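You operate a simulated robot arm through the tools that you are given. There is no shell and no other tool.

You run a simulated two-armed robot. Do the job below in one go: nothing can be reset, and whatever is moved stays where it is left.

TASK
Pick up the round bottle from the top of the store cart with one hand, pass it to the other hand and put it in the orange tray by the jars. Set down upright: round bottle.
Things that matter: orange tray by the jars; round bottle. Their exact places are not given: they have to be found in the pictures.

Only the result counts: the job must be done as asked and must still hold three seconds after the hand-in. Knocking over, shifting, dropping, spilling or breaking anything else fails it.

THE ROBOT
Two 7-joint arms with two-finger parallel grippers on one trunk, on a base that moves. Base frame: it is fixed to the floor where the robot stands at the start and does not move with it; the origin is under the middle of the robot, x ahead of it, y to its left, z up. Readings come in mm, rad, newtons and seconds.
The left shoulder is at the start at [30, 119, 935], the right one opposite. With the tool pointing down near the work surface each hand reaches from about 280 to 680 mm from the robot's upright axis, wherever it stands, measured 20 degrees to its own side. Places, roughly: orange tray by the jars (26x18 cm) [1580, 2000, 860]; round bottle [2000, -3000, 1000]. Payload 3.43 kg a hand.
Tool frame (each hand has its own): the origin (TCP) lies between the finger pads and is the grasp point; the fingertips stand 30 mm ahead of it; z points along the fingers, y is the line along which they close. The gripper opens to 94 mm. The fingers are 28 mm wide and 10 mm thick; the gripper's body (50 by 96 mm) begins 55 mm behind the TCP.
Orientation is told as [roll, pitch, yaw] about the base's x, y, z axes, in that order, counted from this pose: with the fingers straight down and closing along the base's y, the tool's x points along the base's -x, its y along +y and its z along -z.

THE INTERFACE
- The arms move only by the tool apply_moves. It takes "left_series", "right_series" or both (then of equal length, played together; a hand with none holds still); each is a list of rows, each a list of 7 numbers: the shift along the base's x, y, z in mm, then the turn, a rotation vector about the base's x, y, z in rad, then the closure, from 0 (fully open) to 1 (shut). In form: [[tx, ty, tz, ax, ay, az, hand], ...]. A call has 1 to 20 rows; each row shifts and turns the commanded pose from where the row before left it. A row lasts 0.2 s, in which the tool goes at most 50 mm and 0.15 rad; a call with a longer step from one row to the next is refused whole, and so is a gripper value outside its range. Where a pose cannot be reached the arm comes as near as it can. A force on the tool above 40 N (or 10 N above the force at the start of the call, whichever is more), or a blocked arm, ends the call early, and 0.2 s more pass. The fingers move at their own pace (about 72 mm/s each) and stop on an object; they squeeze with about 25 N. The grip force told is the motor's: it shows also when the fingers shut on nothing. Time passes only in rows, and 0.2 s behind the last, so rows that do not move let the fingers close. It gives the time, the measured TCP pose, the force on the tool (base axes), the opening and the grip force at its end, in the units of the frame above (readings bear some noise), with the torque about the TCP (base axes, N m) and any sound that the robot's microphone picked up, and new pictures: "show" is both (left out), scene, wrist or none (wrist: the cameras of the hands that moved).
- Cameras (640 x 400 px; columns grow to the right, rows downward): "scene" is now at [53.5, -10.3, 1655.9]; the picture's right is [-0.10, -0.99, 0.00], its down [-0.64, 0.07, -0.77] and it looks along [0.77, -0.08, -0.64] (base axes); focal length 257 px, centre (320, 200). "left" rides on the left gripper at [76, -14, -102] in its tool frame; the picture's right is [0.18, 0.98, 0.00], its down [-0.75, 0.14, -0.64] and it looks along [-0.63, 0.12, 0.77] (tool axes); focal length 243 px, centre (320, 200). "right" rides on the right gripper at [76, 14, -102] in its tool frame; the picture's right is [-0.18, 0.98, 0.00], its down [-0.75, -0.14, -0.64] and it looks along [-0.63, -0.12, 0.77] (tool axes); focal length 243 px, centre (320, 200).
- lift_body(by): moves the trunk up (or, below 0, down) by that many mm; the arms and the scene camera ride with it, the base frame stays. It gives what a move gives, with no picture.
- base_move(legs): drives the robot by 1 to 6 legs, each [ahead, turn to the left] in mm and rad, along the robot's own axes; the way and the turn of a leg run together, so that a leg with both is an arc; at most 1500 mm and 3.142 rad a leg. The arms and the cameras ride along, it lands a little off, and it stops where it bumps. It gives what a move gives, and a new picture of the scene camera.
- head_to(pan, tilt): turns the head with the scene camera to pan (to the left, within 2.496 rad either way) and tilt (down, from -0.506 to 1.204), counted from straight ahead of the robot. It gives what a move gives, and a new picture of the scene camera.
- pixel_to_xyz(camera, pixels): for up to 12 pixels [column, row] of the newest picture of that camera ("zoom" is the newest enlarged one), the place [x, y, z] in the base frame of the surface seen there, good to about 3 mm. It takes no simulated time.
- enlarge(camera, box): a new picture of the part [left, top, right, bottom] of that camera's present view, enlarged. It takes no simulated time.
- sign_off(): hands the job in; it is judged then, once.

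Leave the grippers open and the arms clear of the work at the hand-in unless told otherwise.

The tools are called as a command line: name --argument value ..., lists and objects as JSON in quotes. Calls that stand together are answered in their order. apply_moves: Moves the arms, as the interface text tells. Its arguments: {"type":"object","properties":{"left_series":{"type":"array","items":{"type":"array","items":{"type":"number"}}},"right_series":{"type":"array","items":{"type":"array","items":{"type":"number"}}},"show":{"type":"string","enum":["both","scene","wrist","none"]}},"required":[]} The other tools are called the same way: lift_body (by) moves the trunk up or down; base_move (legs) drives the base; head_to (pan, tilt) turns the head that bears the scene camera; pixel_to_xyz (camera, pixels) gives the place of the surface under pixels of a picture; enlarge (camera, box) takes an enlarged picture of a part of a camera's view; sign_off () hands the job in.

At the start:

```text
clock: 0.0
left_eef_pos: [378.0, 206.0, 1131.5]
left_ee_rot: [0.0, 0.001, 0.001]
left_contact_force: [-0.1, -0.3, -0.1]
left_torque: [-0.01, -0.01, 0.04]
left_finger_gap: 94.2
left_finger_force: 0.1
right_eef_pos: [474.0, -233.7, 1114.1]
right_ee_rot: [0.001, 0.002, 0.0]
right_contact_force: [0.0, -0.4, -0.1]
right_torque: [-0.01, 0.03, 0.01]
right_finger_gap: 93.9
right_finger_force: 0.1
trunk travel left (down, up): [-200.0, 210.0]
robot x, y, heading: [3.6, 1.5, 0.002]
head pan, tilt (commanded): [-0.103, 0.693]
```

scene: 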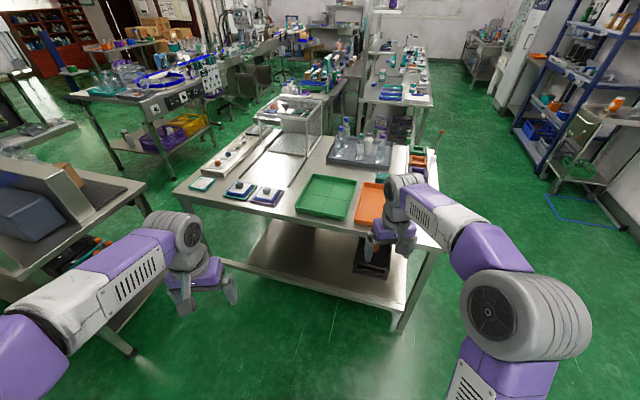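
right: 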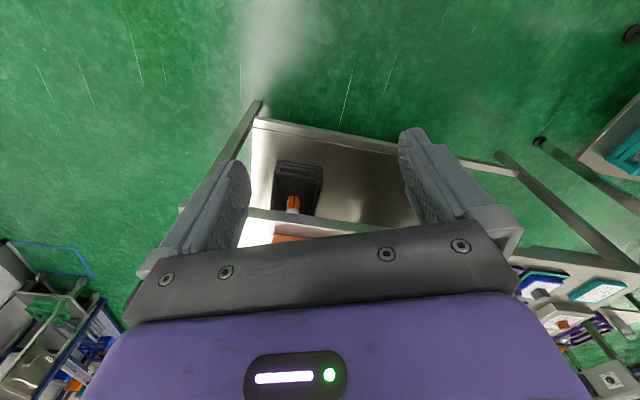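
left: 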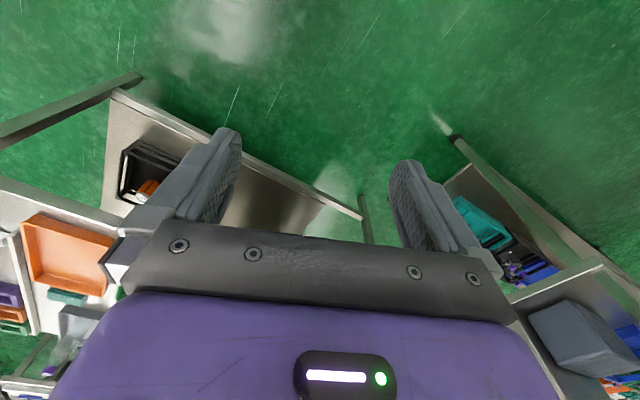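

I see a table ahead with a green tray and an orange tray (around pixel 370,200). The named places are far away to the right (bottle) and to the left (tray), so I'll turn the head to the right first to look for the store cart.

head_to --pan -0.98 --tilt 0.25

```text
clock: 1.2
left_eef_pos: [377.5, 206.0, 1133.2]
left_ee_rot: [-0.002, 0.0, 0.001]
left_contact_force: [0.6, 0.0, -0.7]
left_torque: [0.01, -0.01, -0.03]
left_finger_gap: 94.0
left_finger_force: 0.0
right_eef_pos: [474.7, -233.9, 1114.9]
right_ee_rot: [0.0, 0.0, 0.0]
right_contact_force: [0.4, -0.3, -1.4]
right_torque: [0.03, 0.01, 0.02]
right_finger_gap: 94.0
right_finger_force: 0.0
trunk travel left (down, up): [-200.0, 210.0]
robot x, y, heading: [-1.8, 1.3, 0.0]
head pan, tilt (commanded): [-0.979, 0.25]
```

scene: 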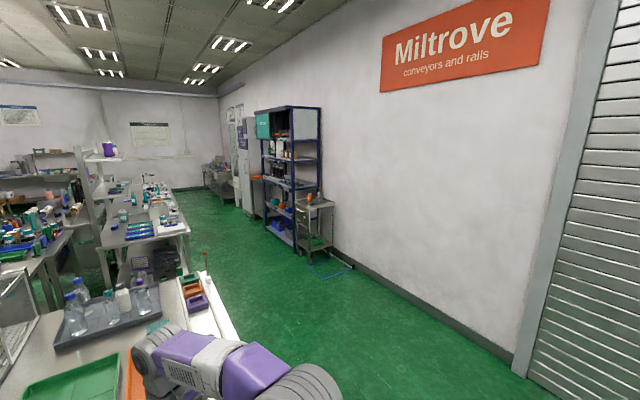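

The store cart looks like the small cart next to the blue rack at about (317,220). I'll enlarge that and also ask for places.

enlarge --camera "scene" --box '[240, 170, 368, 290]'

pixel_to_xyz --camera "scene" --pixels '[[317, 204], [309, 204], [325, 204], [345, 270], [310, 265], [260, 290], [330, 320], [380, 330], [283, 226], [315, 243]]'

```text
3.33 times, centred on (304, 230) of scene
```

zoom: 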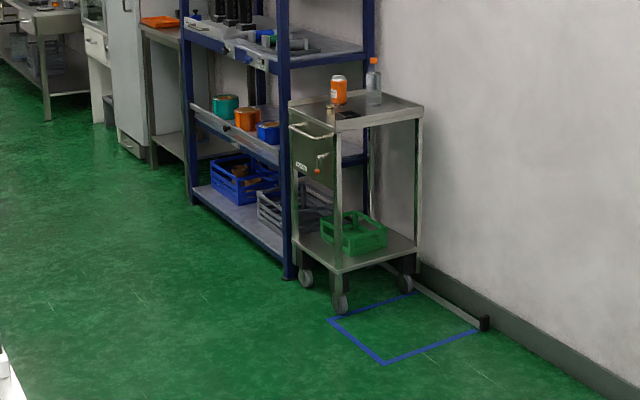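

```text
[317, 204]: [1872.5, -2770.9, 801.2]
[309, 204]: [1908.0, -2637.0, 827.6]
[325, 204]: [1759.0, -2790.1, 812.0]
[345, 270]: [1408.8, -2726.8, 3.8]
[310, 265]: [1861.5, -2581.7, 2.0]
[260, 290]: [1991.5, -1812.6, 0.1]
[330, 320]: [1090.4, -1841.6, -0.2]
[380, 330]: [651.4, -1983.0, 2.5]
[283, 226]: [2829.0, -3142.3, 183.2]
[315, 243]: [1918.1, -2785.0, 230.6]
```

The cart has an orange can and a clear bottle with an orange cap on top. I'll read places in the zoomed picture.

pixel_to_xyz --camera "zoom" --pixels '[[374, 63], [373, 90], [339, 90], [340, 122], [415, 105], [300, 102], [340, 305], [405, 285], [306, 280], [375, 118], [290, 270], [480, 325]]'

head_to --pan 0.9 --tilt 0.35

```text
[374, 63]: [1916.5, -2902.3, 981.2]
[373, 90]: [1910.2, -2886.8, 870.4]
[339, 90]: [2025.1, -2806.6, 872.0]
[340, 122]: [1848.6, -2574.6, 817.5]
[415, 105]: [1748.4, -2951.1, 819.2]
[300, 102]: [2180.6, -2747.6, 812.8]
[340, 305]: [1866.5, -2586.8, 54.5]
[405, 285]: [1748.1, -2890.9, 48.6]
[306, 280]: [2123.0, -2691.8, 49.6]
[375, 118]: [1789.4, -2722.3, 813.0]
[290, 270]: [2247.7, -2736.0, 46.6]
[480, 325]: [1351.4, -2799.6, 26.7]
```

```text
clock: 3.0
left_eef_pos: [376.6, 206.6, 1132.1]
left_ee_rot: [0.0, -0.002, 0.0]
left_contact_force: [0.2, 0.2, 0.3]
left_torque: [0.01, 0.01, -0.02]
left_finger_gap: 94.0
left_finger_force: 0.1
right_eef_pos: [472.6, -233.9, 1114.6]
right_ee_rot: [0.001, -0.001, -0.001]
right_contact_force: [-0.1, -0.1, -0.9]
right_torque: [-0.06, -0.01, -0.04]
right_finger_gap: 94.1
right_finger_force: 0.0
trunk travel left (down, up): [-200.0, 210.0]
robot x, y, heading: [-5.2, -1.0, -0.002]
head pan, tilt (commanded): [0.901, 0.351]
```

scene: 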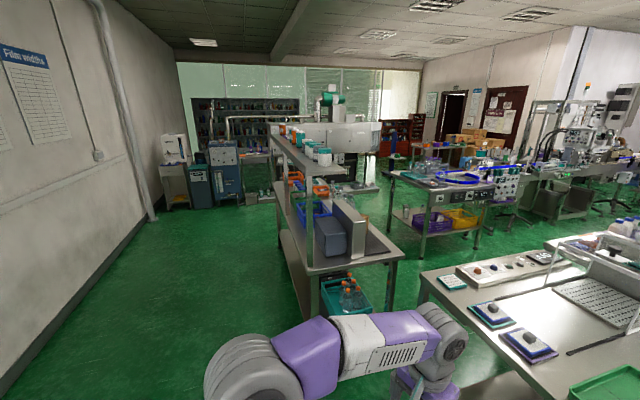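

Now on the left there's a bench with shelves; orange items around (318,185) and (295,177). I'll enlarge this and read places.

enlarge --camera "scene" --box '[260, 110, 420, 310]'

pixel_to_xyz --camera "scene" --pixels '[[318, 187], [295, 177], [310, 270], [395, 255], [370, 240], [345, 225], [325, 240], [320, 155], [345, 187], [365, 215], [312, 210], [200, 300]]'

```text
2.00 times, centred on (340, 210) of scene
```

zoom: 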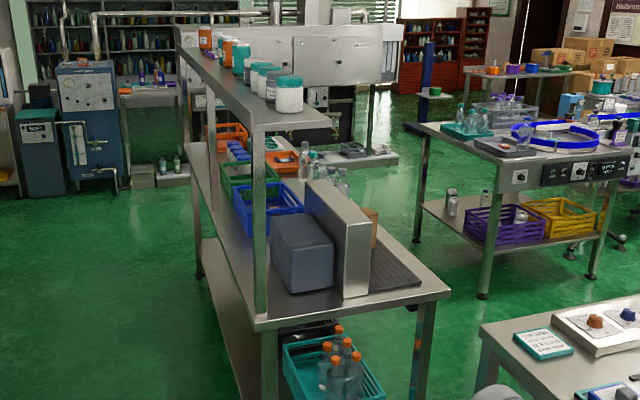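

```text
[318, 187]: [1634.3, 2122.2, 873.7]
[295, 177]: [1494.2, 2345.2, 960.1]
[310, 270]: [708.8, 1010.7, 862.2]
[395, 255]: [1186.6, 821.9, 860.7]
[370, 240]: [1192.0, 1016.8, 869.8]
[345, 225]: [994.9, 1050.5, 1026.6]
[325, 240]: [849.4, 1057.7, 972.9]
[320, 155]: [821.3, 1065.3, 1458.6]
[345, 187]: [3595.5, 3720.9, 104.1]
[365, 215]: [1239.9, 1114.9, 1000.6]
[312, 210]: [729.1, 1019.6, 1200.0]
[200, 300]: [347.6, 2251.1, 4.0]
```

The orange tray is on the bench at about (1634, 2122, 874). Before I drive, I'll check where the table right in front of me ends on the right.

head_to --pan -0.6 --tilt 0.8

```text
clock: 4.6
left_eef_pos: [375.5, 206.0, 1132.1]
left_ee_rot: [0.002, 0.0, 0.002]
left_contact_force: [-0.1, -0.3, 0.0]
left_torque: [-0.02, -0.01, 0.02]
left_finger_gap: 94.2
left_finger_force: 0.2
right_eef_pos: [473.0, -233.4, 1115.2]
right_ee_rot: [0.0, -0.002, 0.0]
right_contact_force: [-0.9, 0.1, -0.9]
right_torque: [0.01, -0.01, -0.01]
right_finger_gap: 94.1
right_finger_force: 0.1
trunk travel left (down, up): [-200.0, 210.0]
robot x, y, heading: [0.8, -1.1, 0.0]
head pan, tilt (commanded): [-0.6, 0.799]
```

scene: 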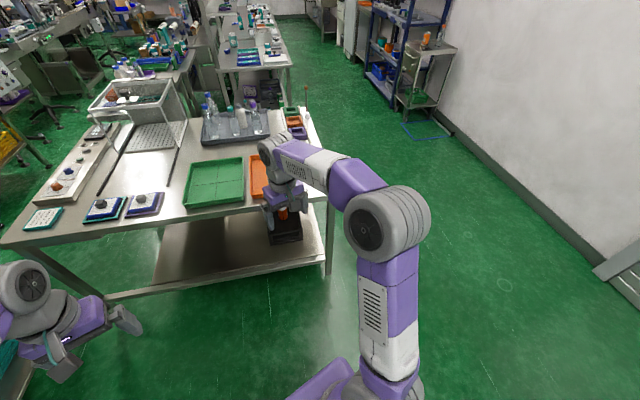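

pixel_to_xyz --camera "scene" --pixels '[[328, 272], [20, 235], [328, 200], [313, 125], [300, 110], [330, 178], [450, 135], [470, 140], [560, 230], [406, 105], [290, 75], [160, 295]]'

```text
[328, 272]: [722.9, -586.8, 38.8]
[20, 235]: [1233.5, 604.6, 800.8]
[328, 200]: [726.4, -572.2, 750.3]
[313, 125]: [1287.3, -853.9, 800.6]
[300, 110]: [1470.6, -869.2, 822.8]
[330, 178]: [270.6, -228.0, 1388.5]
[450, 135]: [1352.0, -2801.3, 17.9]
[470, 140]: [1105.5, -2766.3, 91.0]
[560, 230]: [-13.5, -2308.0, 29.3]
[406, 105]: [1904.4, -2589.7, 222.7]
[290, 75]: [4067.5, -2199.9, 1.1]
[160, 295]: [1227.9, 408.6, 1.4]
```

The room is turned about −0.4 rad from the base frame. I need a map of the aisles near the bench with the tray, so I look to the left again with more downward tilt.

head_to --pan 0.7 --tilt 0.5

```text
clock: 6.1
left_eef_pos: [376.6, 205.5, 1132.6]
left_ee_rot: [0.0, 0.0, 0.0]
left_contact_force: [-0.2, -0.3, -0.8]
left_torque: [-0.02, 0.03, -0.03]
left_finger_gap: 94.2
left_finger_force: 0.1
right_eef_pos: [473.5, -234.0, 1115.0]
right_ee_rot: [0.0, -0.001, -0.001]
right_contact_force: [-1.1, -0.2, 0.6]
right_torque: [0.03, 0.0, 0.0]
right_finger_gap: 94.1
right_finger_force: 0.0
trunk travel left (down, up): [-200.0, 210.0]
robot x, y, heading: [3.8, 1.3, 0.0]
head pan, tilt (commanded): [0.7, 0.499]
```

scene: 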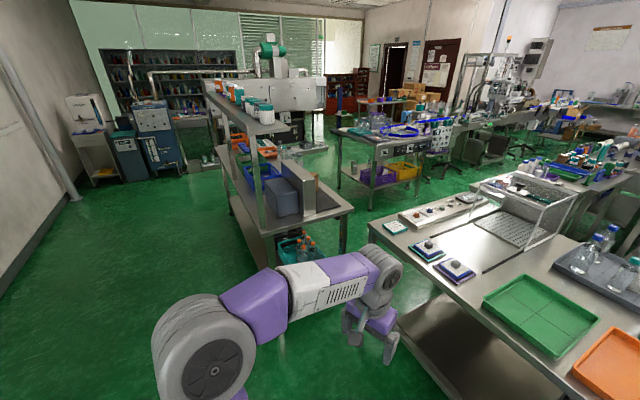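

pixel_to_xyz --camera "scene" --pixels '[[345, 250], [352, 210], [365, 226], [338, 195], [372, 208], [415, 205], [340, 130], [374, 145], [300, 160], [325, 157], [452, 185], [440, 195]]'

enlarge --camera "scene" --box '[190, 60, 450, 260]'

```text
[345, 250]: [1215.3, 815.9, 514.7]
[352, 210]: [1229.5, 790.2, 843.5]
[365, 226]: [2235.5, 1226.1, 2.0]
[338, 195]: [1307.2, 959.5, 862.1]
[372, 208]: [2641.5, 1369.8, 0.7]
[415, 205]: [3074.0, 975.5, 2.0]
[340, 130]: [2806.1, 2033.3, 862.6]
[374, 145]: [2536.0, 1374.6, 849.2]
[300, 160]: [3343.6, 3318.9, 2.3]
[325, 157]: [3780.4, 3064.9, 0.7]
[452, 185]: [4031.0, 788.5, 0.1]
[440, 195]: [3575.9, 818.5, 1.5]
```

```text
2.00 times, centred on (320, 160) of scene
```

zoom: 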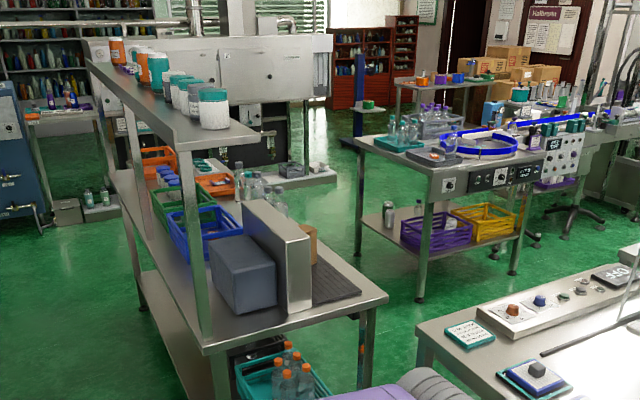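

I'll enlarge the bench region around the orange tray to see it more closely, using a narrower box.

enlarge --camera "scene" --box '[225, 115, 325, 178]'

```text
6.35 times, centred on (275, 146) of scene
```

zoom: 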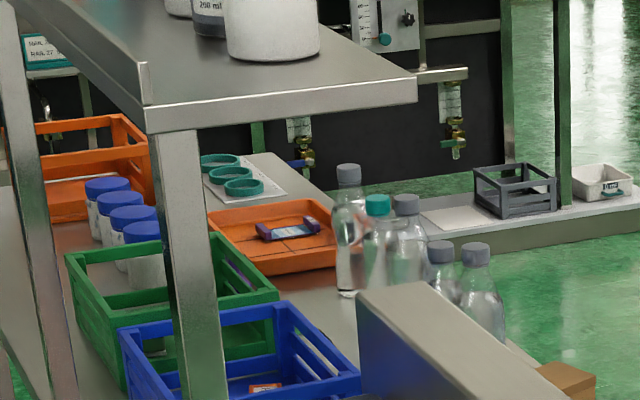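

The orange tray is at zoom (275,235), holding a small purple object, with jars to the left (blue lids) and bottles (gray caps) in front. I'll read several places.

pixel_to_xyz --camera "zoom" --pixels '[[212, 222], [305, 203], [338, 262], [270, 270], [300, 230], [240, 225], [350, 230], [375, 240], [410, 240], [245, 180], [480, 300], [290, 165]]'

```text
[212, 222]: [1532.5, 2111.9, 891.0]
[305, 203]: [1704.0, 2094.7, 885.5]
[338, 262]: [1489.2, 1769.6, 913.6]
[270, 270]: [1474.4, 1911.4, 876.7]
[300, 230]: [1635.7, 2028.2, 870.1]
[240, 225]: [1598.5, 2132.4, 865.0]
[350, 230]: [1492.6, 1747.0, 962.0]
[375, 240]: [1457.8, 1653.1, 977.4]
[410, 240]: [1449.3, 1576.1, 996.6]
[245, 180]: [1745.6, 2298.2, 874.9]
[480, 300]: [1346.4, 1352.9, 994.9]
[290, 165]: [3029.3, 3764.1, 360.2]
```

The tray spans roughly x 1470–1700, y 1910–2110, at the right side of its bench. First the bottle: I turn right by 1.315 rad and drive 1450 mm, well clear of the table corner at (723,−587).

base_move --legs '[[0, -1.315], [1450, 0]]'

head_to --pan 0.4 --tilt 0.4

```text
clock: 16.5
left_eef_pos: [678.1, -1700.5, 1133.4]
left_ee_rot: [0.0, -0.001, -1.303]
left_contact_force: [-0.6, -0.3, -0.2]
left_torque: [0.02, 0.01, 0.02]
left_finger_gap: 94.2
left_finger_force: 0.0
right_eef_pos: [278.4, -1908.3, 1114.5]
right_ee_rot: [-0.001, 0.0, -1.304]
right_contact_force: [-0.8, -0.7, -0.3]
right_torque: [0.01, -0.03, -0.01]
right_finger_gap: 94.0
right_finger_force: 0.1
trunk travel left (down, up): [-200.0, 210.0]
robot x, y, heading: [380.5, -1387.5, -1.303]
head pan, tilt (commanded): [0.7, 0.499]
```

scene: 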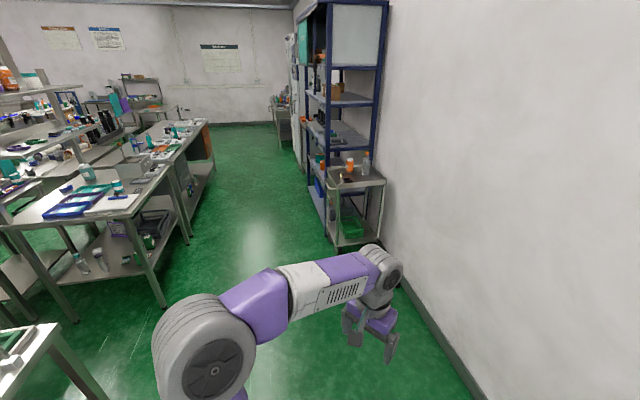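

```text
clock: 17.3
left_eef_pos: [678.4, -1699.9, 1131.9]
left_ee_rot: [-0.001, -0.001, -1.301]
left_contact_force: [-0.2, -0.8, -0.6]
left_torque: [-0.01, -0.01, -0.02]
left_finger_gap: 94.1
left_finger_force: 0.1
right_eef_pos: [279.4, -1908.9, 1113.7]
right_ee_rot: [0.0, 0.001, -1.302]
right_contact_force: [-0.5, 0.0, -0.5]
right_torque: [0.04, -0.03, 0.01]
right_finger_gap: 94.0
right_finger_force: 0.1
trunk travel left (down, up): [-200.0, 210.0]
robot x, y, heading: [381.9, -1386.9, -1.305]
head pan, tilt (commanded): [0.4, 0.4]
```

scene: 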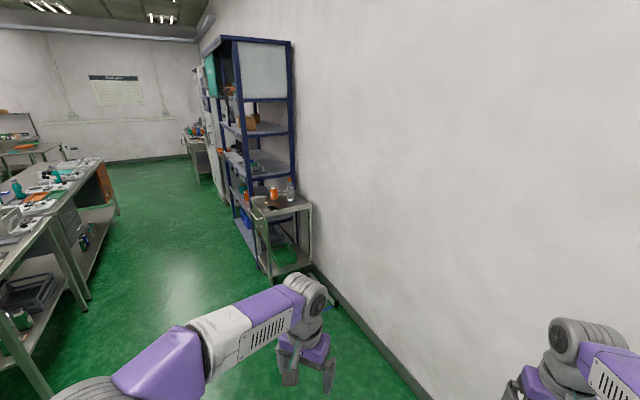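

The cart is now in view around (285,220). I'll enlarge it and measure the corners of its top, the bottle and the can.

enlarge --camera "scene" --box '[220, 160, 348, 290]'

pixel_to_xyz --camera "scene" --pixels '[[253, 200], [268, 210], [312, 203], [275, 194], [291, 194], [291, 184], [275, 200], [300, 205], [330, 300], [60, 170], [117, 213], [10, 235]]'

```text
3.08 times, centred on (284, 225) of scene
```

zoom: 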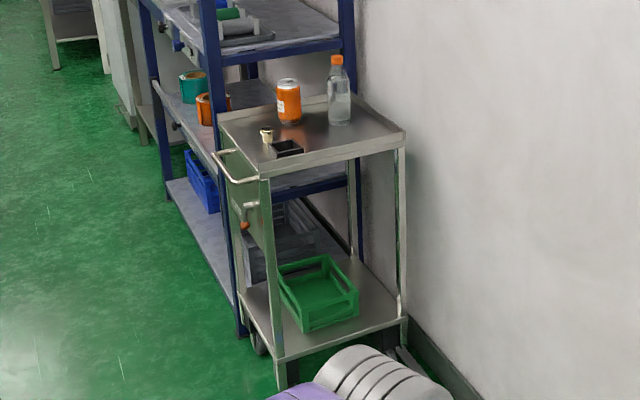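

```text
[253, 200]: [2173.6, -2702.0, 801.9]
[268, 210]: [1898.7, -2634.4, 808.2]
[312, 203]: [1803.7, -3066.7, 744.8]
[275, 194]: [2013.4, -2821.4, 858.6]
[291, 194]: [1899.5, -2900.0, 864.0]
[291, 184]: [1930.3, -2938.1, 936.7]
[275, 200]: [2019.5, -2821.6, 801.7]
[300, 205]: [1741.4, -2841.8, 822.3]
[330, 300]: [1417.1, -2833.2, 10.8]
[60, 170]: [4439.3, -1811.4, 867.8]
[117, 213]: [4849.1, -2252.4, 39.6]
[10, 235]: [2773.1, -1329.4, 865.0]
```

There's also a small vial (zoom 267,135) and a black box (285,148) near the front edge of the cart top. I'll measure these in the zoom.

pixel_to_xyz --camera "zoom" --pixels '[[267, 132], [267, 143], [285, 143], [290, 157], [270, 152], [303, 150], [339, 122], [337, 60], [289, 122], [402, 135], [265, 172], [222, 120]]'

enlarge --camera "scene" --box '[250, 165, 320, 215]'

```text
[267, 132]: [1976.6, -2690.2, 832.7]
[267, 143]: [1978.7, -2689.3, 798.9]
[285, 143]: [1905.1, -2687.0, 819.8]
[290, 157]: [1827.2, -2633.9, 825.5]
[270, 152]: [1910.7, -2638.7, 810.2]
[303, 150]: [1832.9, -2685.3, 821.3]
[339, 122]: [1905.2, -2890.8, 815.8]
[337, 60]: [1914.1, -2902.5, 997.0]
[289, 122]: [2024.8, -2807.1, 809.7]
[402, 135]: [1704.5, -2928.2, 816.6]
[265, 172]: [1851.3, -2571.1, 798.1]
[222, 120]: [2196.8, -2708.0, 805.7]
```

```text
8.00 times, centred on (285, 190) of scene
```

zoom: 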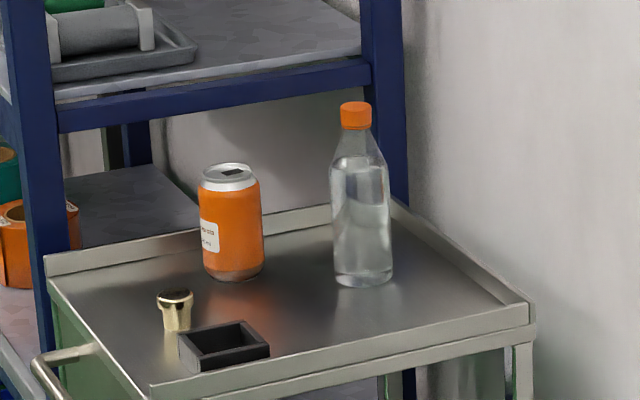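

Bottle centre is about (1924,−2911), base z≈800, top ≈1005. To judge how near I may stand, I look straight down to see how far my own base sticks out.

head_to --pan 0.0 --tilt 1.2

```text
clock: 18.4
left_eef_pos: [678.1, -1700.0, 1132.1]
left_ee_rot: [0.002, 0.0, -1.302]
left_contact_force: [0.6, 0.0, 0.1]
left_torque: [0.0, 0.0, 0.02]
left_finger_gap: 94.2
left_finger_force: 0.1
right_eef_pos: [278.7, -1909.2, 1113.5]
right_ee_rot: [-0.001, 0.0, -1.302]
right_contact_force: [0.2, 0.6, -0.9]
right_torque: [-0.01, 0.01, 0.0]
right_finger_gap: 94.1
right_finger_force: 0.0
trunk travel left (down, up): [-200.0, 210.0]
robot x, y, heading: [380.3, -1389.1, -1.298]
head pan, tilt (commanded): [0.0, 1.201]
```

scene: 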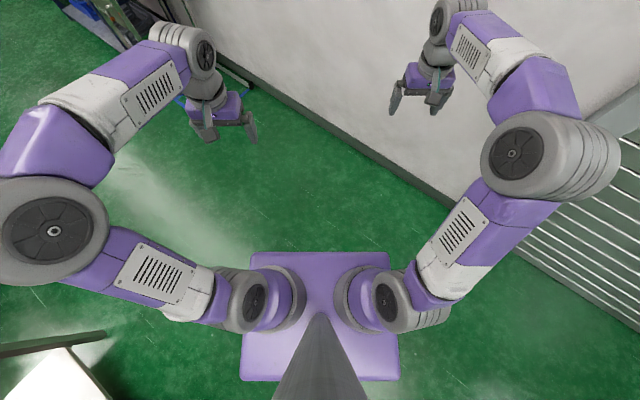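

My base is the purple plate at (250–395, 250–380). I measure its front corners.

pixel_to_xyz --camera "scene" --pixels '[[252, 256], [320, 254], [388, 255], [243, 378], [398, 378], [320, 270], [512, 155], [50, 235]]'

```text
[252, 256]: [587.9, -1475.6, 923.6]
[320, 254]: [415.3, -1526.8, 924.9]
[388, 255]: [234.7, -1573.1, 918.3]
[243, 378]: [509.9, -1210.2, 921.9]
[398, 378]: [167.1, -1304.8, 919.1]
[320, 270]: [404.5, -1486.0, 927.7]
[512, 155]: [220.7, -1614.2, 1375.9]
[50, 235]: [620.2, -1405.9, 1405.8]
```

The trunk plate reaches about 140 mm ahead of the axis and the base shows no further than about 250 mm, so standing ~365 mm from the cart edge is safe. I turn left 0.516 and drive 1100 mm toward the cart, then look again.

base_move --legs '[[0, 0.516], [1100, 0]]'

head_to --pan 0.0 --tilt 0.7

```text
clock: 25.5
left_eef_pos: [1548.6, -2316.5, 1132.5]
left_ee_rot: [0.001, 0.0, -0.819]
left_contact_force: [-0.9, -0.5, 0.2]
left_torque: [-0.03, -0.02, 0.03]
left_finger_gap: 94.0
left_finger_force: 0.1
right_eef_pos: [1293.3, -2687.3, 1112.9]
right_ee_rot: [0.0, 0.0, -0.817]
right_contact_force: [-0.3, -0.6, 0.1]
right_torque: [-0.02, 0.0, 0.0]
right_finger_gap: 93.6
right_finger_force: 0.0
trunk travel left (down, up): [-200.0, 210.0]
robot x, y, heading: [1138.0, -2179.8, -0.818]
head pan, tilt (commanded): [0.0, 1.201]
```

scene: 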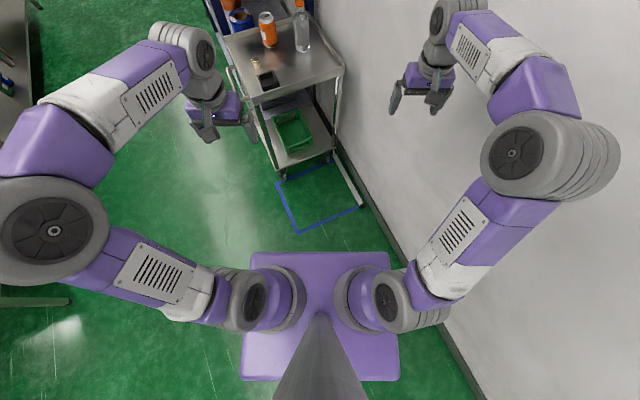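

```text
clock: 26.4
left_eef_pos: [1548.1, -2315.9, 1133.2]
left_ee_rot: [0.002, -0.001, -0.819]
left_contact_force: [0.0, -0.2, 0.0]
left_torque: [-0.02, -0.01, 0.0]
left_finger_gap: 94.0
left_finger_force: 0.0
right_eef_pos: [1292.4, -2687.8, 1113.6]
right_ee_rot: [0.0, -0.001, -0.819]
right_contact_force: [0.2, -0.3, -0.7]
right_torque: [-0.01, 0.02, 0.01]
right_finger_gap: 94.2
right_finger_force: 0.0
trunk travel left (down, up): [-200.0, 210.0]
robot x, y, heading: [1135.5, -2181.6, -0.822]
head pan, tilt (commanded): [0.0, 0.7]
```

scene: 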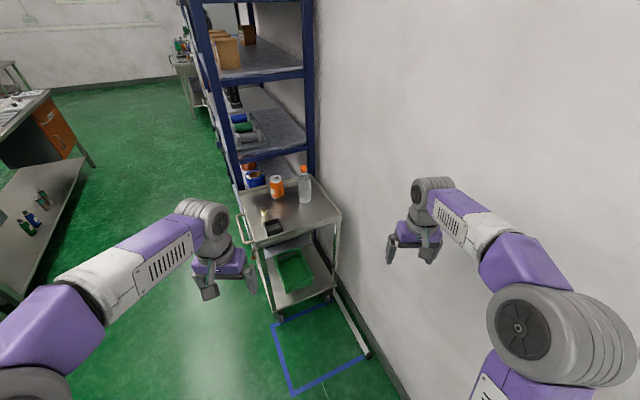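

Closer now. I measure the bottle, can, box, vial and the cart's corners again from an enlarged view.

enlarge --camera "scene" --box '[230, 155, 350, 250]'

```text
4.21 times, centred on (290, 202) of scene
```

zoom: 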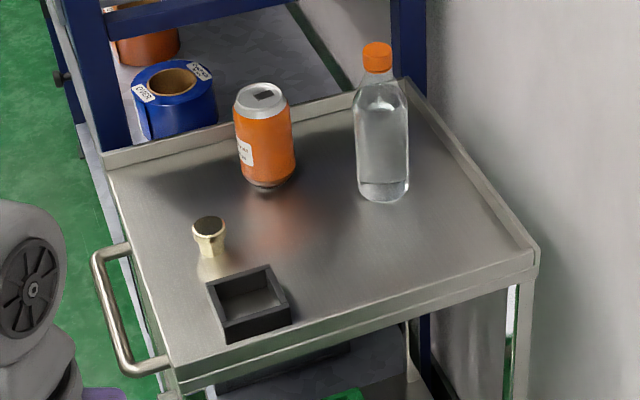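

pixel_to_xyz --camera "zoom" --pixels '[[377, 45], [377, 60], [382, 120], [383, 190], [383, 215], [362, 120], [403, 120], [180, 378], [535, 262], [265, 180], [290, 290], [400, 82]]'

```text
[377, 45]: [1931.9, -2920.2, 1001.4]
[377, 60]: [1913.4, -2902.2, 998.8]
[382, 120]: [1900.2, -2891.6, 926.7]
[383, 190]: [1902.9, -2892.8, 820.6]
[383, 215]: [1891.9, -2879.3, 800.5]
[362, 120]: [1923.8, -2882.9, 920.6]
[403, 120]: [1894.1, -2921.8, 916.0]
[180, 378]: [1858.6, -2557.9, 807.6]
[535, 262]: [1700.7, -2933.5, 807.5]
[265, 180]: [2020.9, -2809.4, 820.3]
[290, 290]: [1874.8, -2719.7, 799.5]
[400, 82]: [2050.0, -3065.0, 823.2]
```

Bottle centre ≈ (1923,−2912), base z≈800, top ≈1001, about 60 mm thick. Before the last approach I pull the right hand in and tilt it so the fingers point forward, 30° below level, so that it doesn't touch the wall when I turn.

apply_moves --right_series '[[-5.8, 23.1, -23.4, -0.1093, -0.102, 0, 0], [-5.8, 23.1, -23.4, -0.1093, -0.102, 0, 0], [-5.8, 23.1, -23.4, -0.1093, -0.102, 0, 0], [-5.8, 23.1, -23.4, -0.1093, -0.102, 0, 0], [-5.8, 23.1, -23.4, -0.1093, -0.102, 0, 0], [-5.8, 23.1, -23.4, -0.1093, -0.102, 0, 0], [-5.8, 23.1, -23.4, -0.1093, -0.102, 0, 0], [0, 0, 0, 0, 0, 0, 0]]'

```text
clock: 28.2
left_eef_pos: [1546.7, -2316.1, 1132.1]
left_ee_rot: [0.0, 0.0, -0.819]
left_contact_force: [-0.8, -0.5, 0.1]
left_torque: [0.0, 0.02, 0.0]
left_finger_gap: 94.1
left_finger_force: 0.1
right_eef_pos: [1340.7, -2613.7, 974.5]
right_ee_rot: [0.0, -1.049, -0.819]
right_contact_force: [-0.1, 1.0, 0.3]
right_torque: [0.01, 0.02, -0.01]
right_finger_gap: 94.3
right_finger_force: 0.1
right hand out of reach, approached as far as the arm can: row 5, 6, 7
trunk travel left (down, up): [-200.0, 210.0]
robot x, y, heading: [1139.8, -2185.8, -0.816]
head pan, tilt (commanded): [0.0, 0.7]
```

scene: 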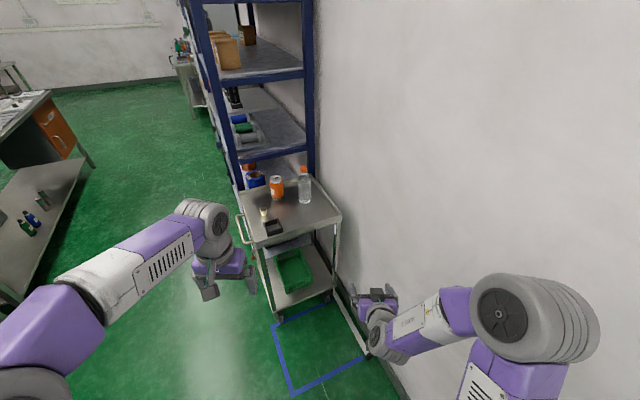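
right: 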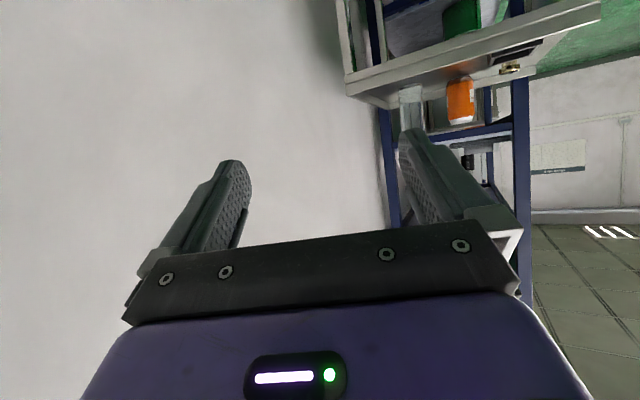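

The hand came as near as it could: with this tilt the nearest reach is about 450 mm ahead, so I should stand about 680 mm from the bottle. I drive an arc of 334 mm with a 0.416 left turn, ending parallel to the wall facing the cart, the hand staying ~200 mm from the wall.

base_move --legs '[[334, 0.416]]'

```text
clock: 30.4
left_eef_pos: [1843.0, -2328.6, 1132.9]
left_ee_rot: [0.0, 0.001, -0.397]
left_contact_force: [0.3, 0.3, -0.3]
left_torque: [-0.01, -0.02, 0.01]
left_finger_gap: 93.9
left_finger_force: 0.0
right_eef_pos: [1776.8, -2684.6, 974.3]
right_ee_rot: [-0.003, -1.045, -0.395]
right_contact_force: [0.4, -0.6, 0.1]
right_torque: [0.01, -0.01, 0.01]
right_finger_gap: 94.3
right_finger_force: 0.1
trunk travel left (down, up): [-200.0, 210.0]
robot x, y, heading: [1413.1, -2374.8, -0.395]
head pan, tilt (commanded): [0.0, 0.7]
```

scene: 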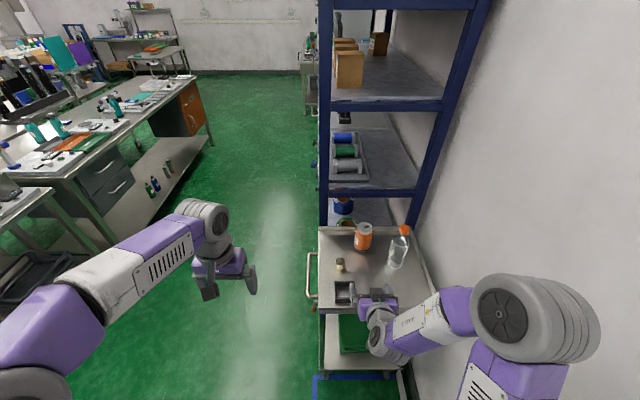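

I'm at (1413,−2375), heading −0.395. I re-measure the bottle from here.

enlarge --camera "scene" --box '[310, 215, 440, 305]'

```text
4.44 times, centred on (375, 260) of scene
```

zoom: 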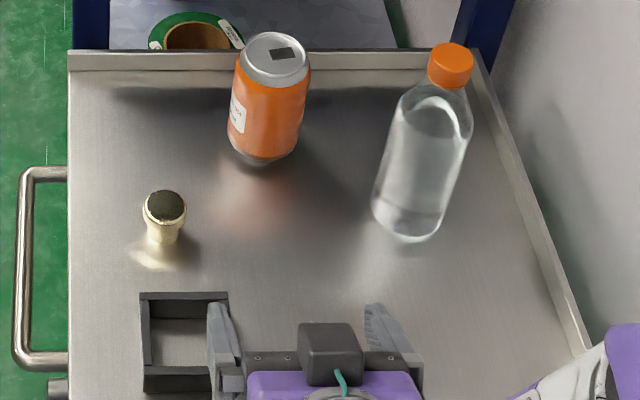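

pixel_to_xyz --camera "zoom" --pixels '[[450, 60], [455, 52], [435, 75], [390, 190], [422, 190], [405, 190], [402, 225], [400, 255], [425, 120], [268, 60], [225, 300], [540, 300]]'

```text
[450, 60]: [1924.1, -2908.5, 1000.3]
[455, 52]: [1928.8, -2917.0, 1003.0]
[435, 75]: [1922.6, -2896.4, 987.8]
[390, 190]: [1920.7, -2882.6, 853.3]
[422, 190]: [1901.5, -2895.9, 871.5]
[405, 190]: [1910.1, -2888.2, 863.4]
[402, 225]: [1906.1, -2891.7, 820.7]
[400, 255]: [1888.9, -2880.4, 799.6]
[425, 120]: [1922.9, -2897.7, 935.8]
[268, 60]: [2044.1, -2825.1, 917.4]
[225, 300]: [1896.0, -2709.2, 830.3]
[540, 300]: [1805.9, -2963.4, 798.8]
```

Bottle centre ≈ (1925,−2912). Before moving the right arm nearer the wall, I check where its elbow and the wall are now.

pixel_to_xyz --camera "scene" --pixels '[[505, 315], [560, 320], [595, 320], [520, 280], [620, 250], [560, 150], [470, 330], [420, 330], [380, 330]]'

enlarge --camera "scene" --box '[330, 260, 640, 400]'

```text
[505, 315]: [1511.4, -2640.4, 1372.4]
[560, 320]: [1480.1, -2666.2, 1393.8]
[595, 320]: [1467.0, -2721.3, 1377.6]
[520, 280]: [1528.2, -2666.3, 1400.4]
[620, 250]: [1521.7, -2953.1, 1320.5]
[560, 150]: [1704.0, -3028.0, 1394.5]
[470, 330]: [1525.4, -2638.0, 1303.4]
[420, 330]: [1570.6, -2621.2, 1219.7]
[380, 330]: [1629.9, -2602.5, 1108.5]
```

```text
2.06 times, centred on (485, 330) of scene
```

zoom: 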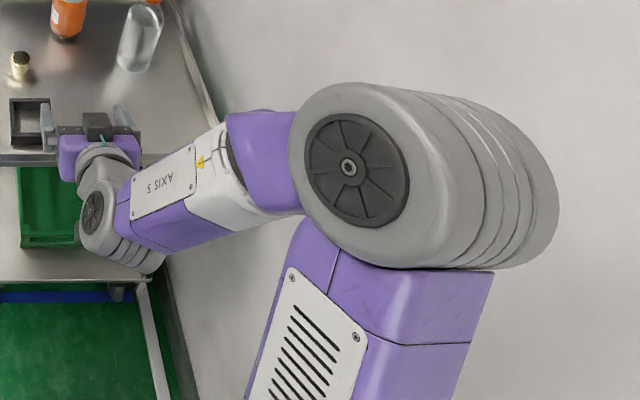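

The wall is ~190 mm beyond the elbow's outer side, enough. I do a short test move to the right (75 mm) and forward (30 mm) to check that commanded and measured poses agree.

apply_moves --right_series '[[-0.4, -27.0, 0, 0, 0, 0, 0], [-0.4, -27.0, 0, 0, 0, 0, 0], [-0.4, -27.0, 0, 0, 0, 0, 0], [0, 0, 0, 0, 0, 0, 0]]' --show "none"

```text
clock: 31.4
left_eef_pos: [1842.4, -2329.4, 1132.4]
left_ee_rot: [0.001, 0.001, -0.395]
left_contact_force: [0.7, 0.0, -0.8]
left_torque: [0.0, 0.0, 0.01]
left_finger_gap: 94.0
left_finger_force: 0.0
right_eef_pos: [1775.9, -2766.1, 974.7]
right_ee_rot: [-0.004, -1.046, -0.394]
right_contact_force: [0.0, -0.3, -1.0]
right_torque: [0.0, -0.03, 0.02]
right_finger_gap: 93.8
right_finger_force: 0.0
trunk travel left (down, up): [-200.0, 210.0]
robot x, y, heading: [1414.5, -2370.5, -0.397]
head pan, tilt (commanded): [0.0, 0.7]
```

Commanded and measured agree. Now I align sideways with the bottle (77 mm to the right), lower to z≈872 and go forward 60 mm, still ~100 mm short of the bottle.

apply_moves --right_series '[[-9.9, -23.8, -17, 0, 0, 0, 0], [-9.9, -23.8, -17, 0, 0, 0, 0], [-9.9, -23.8, -17, 0, 0, 0, 0], [27.7, -11.6, -25.5, 0, 0, 0, 0], [27.7, -11.6, -25.5, 0, 0, 0, 0], [0, 0, 0, 0, 0, 0, 0]]'

```text
clock: 33.0
left_eef_pos: [1844.8, -2291.6, 1127.2]
left_ee_rot: [-0.035, -0.009, -0.394]
left_contact_force: [0.2, -1.3, -0.5]
left_torque: [0.02, 0.02, 0.0]
left_finger_gap: 94.2
left_finger_force: 0.0
right_eef_pos: [1797.9, -2838.4, 888.7]
right_ee_rot: [-0.119, -1.056, -0.302]
right_contact_force: [0.1, 0.2, -0.1]
right_torque: [-0.02, 0.0, -0.01]
right_finger_gap: 93.9
right_finger_force: 0.0
trunk travel left (down, up): [-200.0, 210.0]
robot x, y, heading: [1413.0, -2366.7, -0.403]
head pan, tilt (commanded): [0.0, 0.7]
stopped in row 6 (right hand): the arm was blocked; the commanded pose is now the measured one
```

scene: 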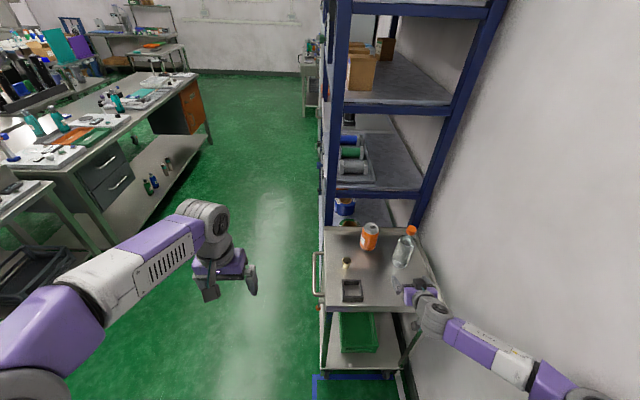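
right: 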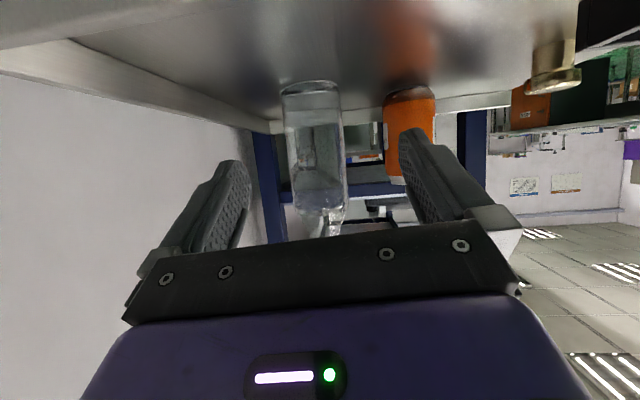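

The arm swung its elbow outward and was blocked (the elbow leans on the wall). I back off: up and to the left, away from the wall.

apply_moves --right_series '[[7.7, 18.5, 25, 0, 0, 0, 0], [7.7, 18.5, 25, 0, 0, 0, 0], [7.7, 18.5, 25, 0, 0, 0, 0], [0, 0, 0, 0, 0, 0, 0]]' --show "scene"

```text
clock: 34.2
left_eef_pos: [1839.7, -2300.0, 1131.9]
left_ee_rot: [-0.024, -0.009, -0.397]
left_contact_force: [0.7, -0.4, 1.0]
left_torque: [0.03, 0.02, 0.0]
left_finger_gap: 93.8
left_finger_force: 0.0
right_eef_pos: [1812.9, -2788.9, 957.1]
right_ee_rot: [-0.078, -1.051, -0.349]
right_contact_force: [-0.3, -0.5, 0.1]
right_torque: [-0.01, 0.02, 0.02]
right_finger_gap: 93.7
right_finger_force: 0.2
trunk travel left (down, up): [-200.0, 210.0]
robot x, y, heading: [1408.5, -2366.8, -0.406]
head pan, tilt (commanded): [0.0, 0.7]
stopped in row 4 (right hand): the arm was blocked; the commanded pose is now the measured one
```

scene: 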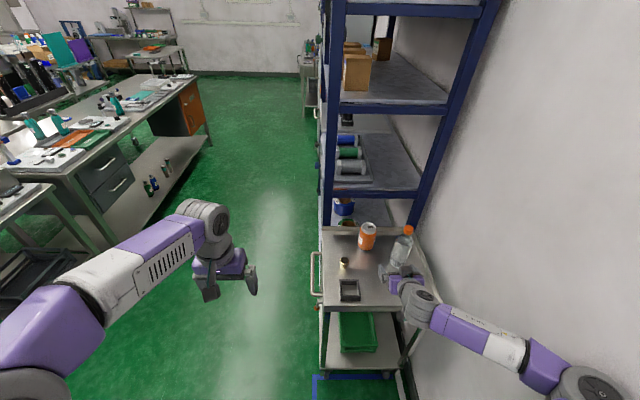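

Still leaning on the wall. I move the hand further left and up to draw the elbow in.

apply_moves --right_series '[[9.6, 23.1, 20, 0, 0, 0, 0], [9.6, 23.1, 20, 0, 0, 0, 0], [9.6, 23.1, 20, 0, 0, 0, 0], [9.6, 23.1, 20, 0, 0, 0, 0], [0, 0, 0, 0, 0, 0, 0]]' --show "scene"

```text
clock: 35.4
left_eef_pos: [1839.6, -2329.5, 1131.8]
left_ee_rot: [0.0, 0.0, -0.397]
left_contact_force: [0.8, -0.6, 0.4]
left_torque: [0.02, 0.0, -0.01]
left_finger_gap: 93.8
left_finger_force: 0.1
right_eef_pos: [1852.5, -2717.0, 1024.6]
right_ee_rot: [-0.022, -1.039, -0.391]
right_contact_force: [0.0, -0.6, 0.8]
right_torque: [-0.01, 0.01, 0.0]
right_finger_gap: 94.0
right_finger_force: 0.2
trunk travel left (down, up): [-200.0, 210.0]
robot x, y, heading: [1414.5, -2374.5, -0.398]
head pan, tilt (commanded): [0.0, 0.7]
```

scene: 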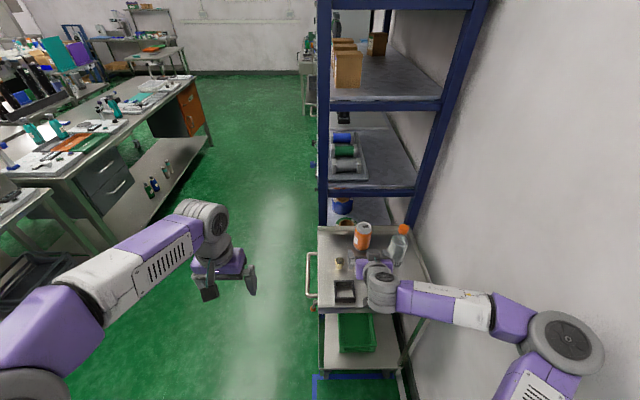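

Free again, and nothing on the cart moved. The wall is too tight here, so I'll stand diagonally instead: turn left 0.94, go 283 mm, then turn right 1.39, which puts me in the aisle with the bottle ~690 mm ahead and 250 mm right, and the elbow away from the wall.

base_move --legs '[[0, 0.94], [283, 0], [0, -1.39]]'

```text
clock: 43.2
left_eef_pos: [2053.8, -2386.0, 1132.6]
left_ee_rot: [0.0, 0.0, -0.862]
left_contact_force: [0.7, -0.6, 0.2]
left_torque: [0.01, 0.03, 0.01]
left_finger_gap: 94.0
left_finger_force: 0.0
right_eef_pos: [1891.6, -2737.8, 1025.0]
right_ee_rot: [-0.026, -1.043, -0.854]
right_contact_force: [0.1, -0.1, -0.1]
right_torque: [0.01, 0.04, -0.04]
right_finger_gap: 94.2
right_finger_force: 0.0
trunk travel left (down, up): [-200.0, 210.0]
robot x, y, heading: [1653.9, -2231.2, -0.867]
head pan, tilt (commanded): [0.0, 0.7]
```

scene: 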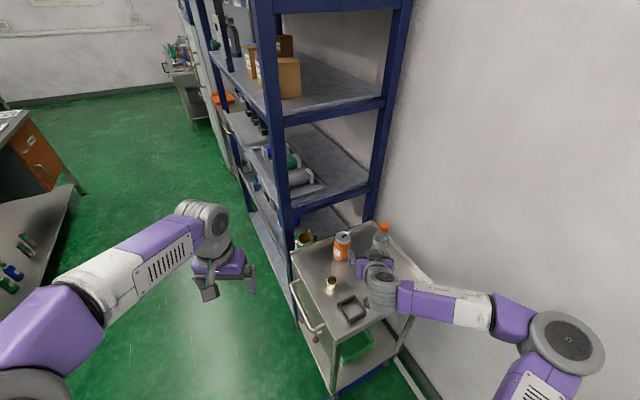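

The bottle is now 694 mm ahead and 234 mm right. I move the right hand to the pre-grasp spot (509 ahead, 234 right, z≈972), behind and above the bottle on the tool axis.

apply_moves --right_series '[[-21.6, -8.2, -13.3, 0.009, -0.01, 0.0095, 0], [-21.6, -8.2, -13.3, 0, 0, 0, 0], [-21.6, -8.2, -13.3, 0, 0, 0, 0], [-21.6, -8.2, -13.3, 0, 0, 0, 0], [0, 0, 0, 0, 0, 0, 0]]'

```text
clock: 44.4
left_eef_pos: [2055.2, -2386.8, 1131.4]
left_ee_rot: [0.0, 0.0, -0.862]
left_contact_force: [-1.0, -0.1, -0.3]
left_torque: [0.01, -0.01, 0.01]
left_finger_gap: 94.0
left_finger_force: 0.0
right_eef_pos: [1806.1, -2771.7, 970.4]
right_ee_rot: [0.0, -1.04, -0.868]
right_contact_force: [1.1, 0.0, 0.0]
right_torque: [0.02, -0.02, 0.01]
right_finger_gap: 94.3
right_finger_force: 0.2
trunk travel left (down, up): [-200.0, 210.0]
robot x, y, heading: [1652.1, -2230.0, -0.868]
head pan, tilt (commanded): [0.0, 0.7]
```

scene: 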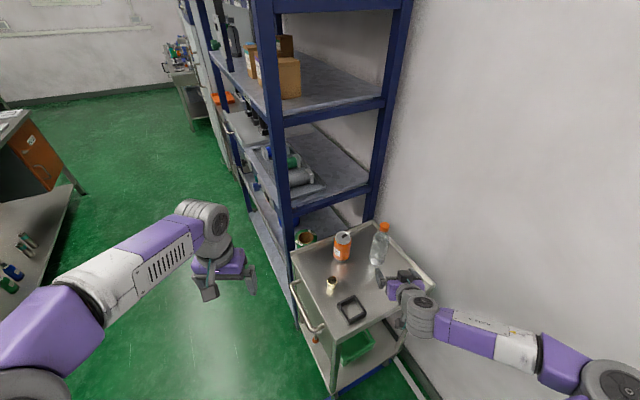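
right: 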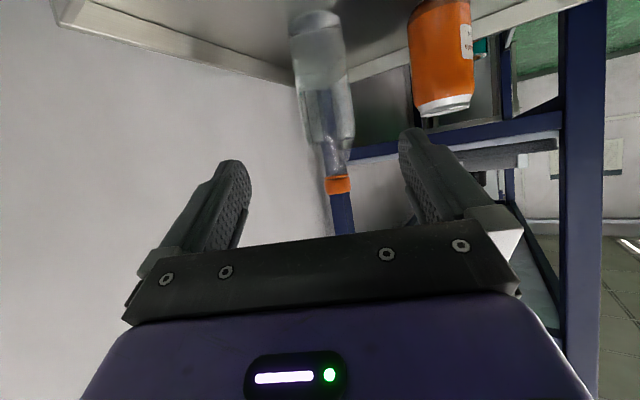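

The hand lines up with the bottle. I check the bottle's place once more with both cameras, and the elbow against the wall.

pixel_to_xyz --camera "right" --pixels '[[318, 60], [300, 60], [338, 60], [326, 110], [338, 184], [309, 110], [344, 110]]'

enlarge --camera "scene" --box '[320, 210, 450, 340]'

pixel_to_xyz --camera "scene" --pixels '[[628, 370], [610, 365], [384, 228], [384, 222], [379, 250], [379, 262], [600, 300]]'

```text
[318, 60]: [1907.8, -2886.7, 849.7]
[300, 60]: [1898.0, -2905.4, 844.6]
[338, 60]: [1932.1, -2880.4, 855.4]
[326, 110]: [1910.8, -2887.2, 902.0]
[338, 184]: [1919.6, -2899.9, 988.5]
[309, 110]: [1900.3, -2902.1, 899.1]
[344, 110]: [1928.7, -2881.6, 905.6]
```

```text
3.08 times, centred on (385, 275) of scene
```

zoom: 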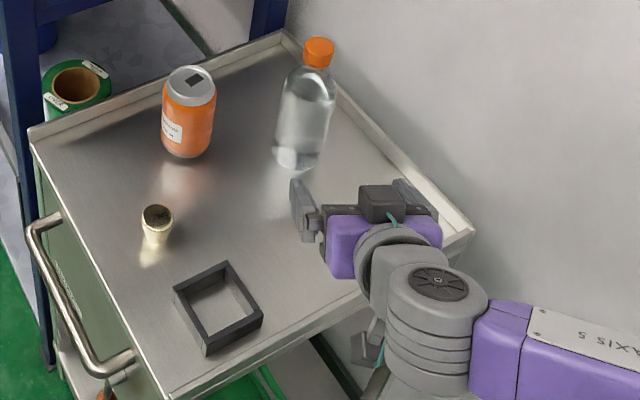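

```text
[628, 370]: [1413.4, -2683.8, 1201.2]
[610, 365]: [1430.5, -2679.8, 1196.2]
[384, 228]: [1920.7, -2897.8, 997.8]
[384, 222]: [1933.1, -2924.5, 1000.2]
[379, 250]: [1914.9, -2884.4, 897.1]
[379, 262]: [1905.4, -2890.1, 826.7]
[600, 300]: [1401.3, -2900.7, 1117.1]
```

There's a black box on the upper side of the gripper's palm (zoom 380,203); I must know whether it would hit the bottle. I measure it.

pixel_to_xyz --camera "zoom" --pixels '[[363, 189], [378, 187], [396, 188], [380, 200], [366, 208], [400, 205], [380, 218], [345, 225], [330, 225], [300, 190], [405, 190], [340, 250]]'

enlarge --camera "scene" --box '[375, 260, 440, 305]'

```text
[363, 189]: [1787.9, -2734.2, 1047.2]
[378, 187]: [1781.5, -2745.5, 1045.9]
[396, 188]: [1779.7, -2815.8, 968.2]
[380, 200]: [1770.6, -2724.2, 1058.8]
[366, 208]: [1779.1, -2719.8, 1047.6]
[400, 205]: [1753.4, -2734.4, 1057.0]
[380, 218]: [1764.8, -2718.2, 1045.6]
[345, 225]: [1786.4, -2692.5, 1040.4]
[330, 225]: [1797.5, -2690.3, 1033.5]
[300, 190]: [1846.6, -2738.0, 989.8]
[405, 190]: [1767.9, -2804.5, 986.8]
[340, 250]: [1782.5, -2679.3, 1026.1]
```

```text
8.89 times, centred on (408, 282) of scene
```

zoom: 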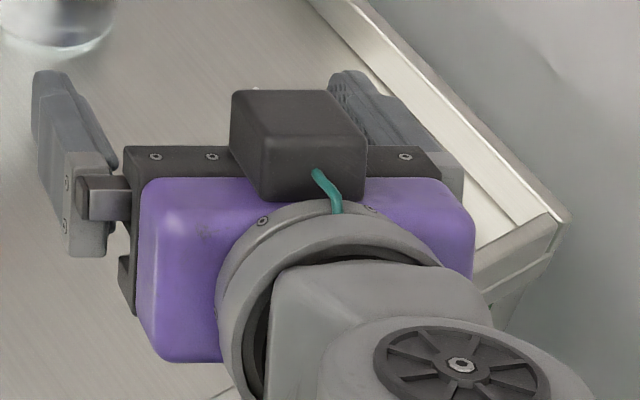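

The box's front corner stays ~14 mm behind the bottle at grasp, good. I advance along the tool axis with the fingers open: first two thirds of the way, then check.

apply_moves --right_series '[[19.5, -21.8, -16.4, 0, 0, 0, 0], [19.5, -21.8, -16.4, 0, 0, 0, 0], [19.5, -21.8, -16.4, 0, 0, 0, 0], [19.5, -21.8, -16.4, 0, 0, 0, 0], [0, 0, 0, 0, 0, 0, 0]]'

```text
clock: 45.6
left_eef_pos: [2053.9, -2385.9, 1133.3]
left_ee_rot: [0.001, 0.0, -0.864]
left_contact_force: [0.7, 0.1, 0.7]
left_torque: [-0.01, -0.01, 0.0]
left_finger_gap: 94.0
left_finger_force: 0.1
right_eef_pos: [1882.0, -2859.9, 904.1]
right_ee_rot: [0.002, -1.042, -0.868]
right_contact_force: [0.1, 0.5, -0.5]
right_torque: [0.0, 0.0, 0.01]
right_finger_gap: 94.0
right_finger_force: 0.1
trunk travel left (down, up): [-200.0, 210.0]
robot x, y, heading: [1653.9, -2231.7, -0.862]
head pan, tilt (commanded): [0.0, 0.7]
```

scene: 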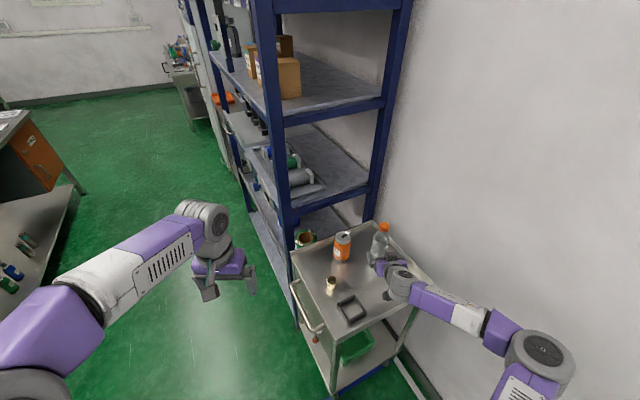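
right: 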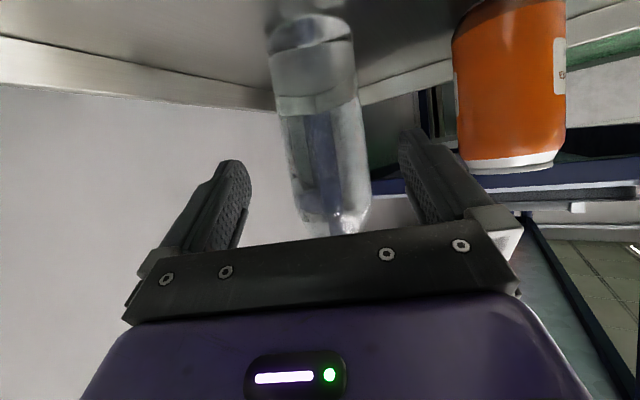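

The bottle sits between the fingers. I measure its surface again from the wrist camera.

pixel_to_xyz --camera "right" --pixels '[[312, 60], [325, 120], [330, 150], [300, 150], [360, 150], [290, 120], [350, 120]]'

```text
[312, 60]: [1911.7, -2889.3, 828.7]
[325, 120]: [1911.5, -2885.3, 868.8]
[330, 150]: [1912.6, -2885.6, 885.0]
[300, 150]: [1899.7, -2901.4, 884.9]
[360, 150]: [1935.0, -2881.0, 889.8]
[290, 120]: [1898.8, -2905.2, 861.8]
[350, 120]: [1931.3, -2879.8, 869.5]
```

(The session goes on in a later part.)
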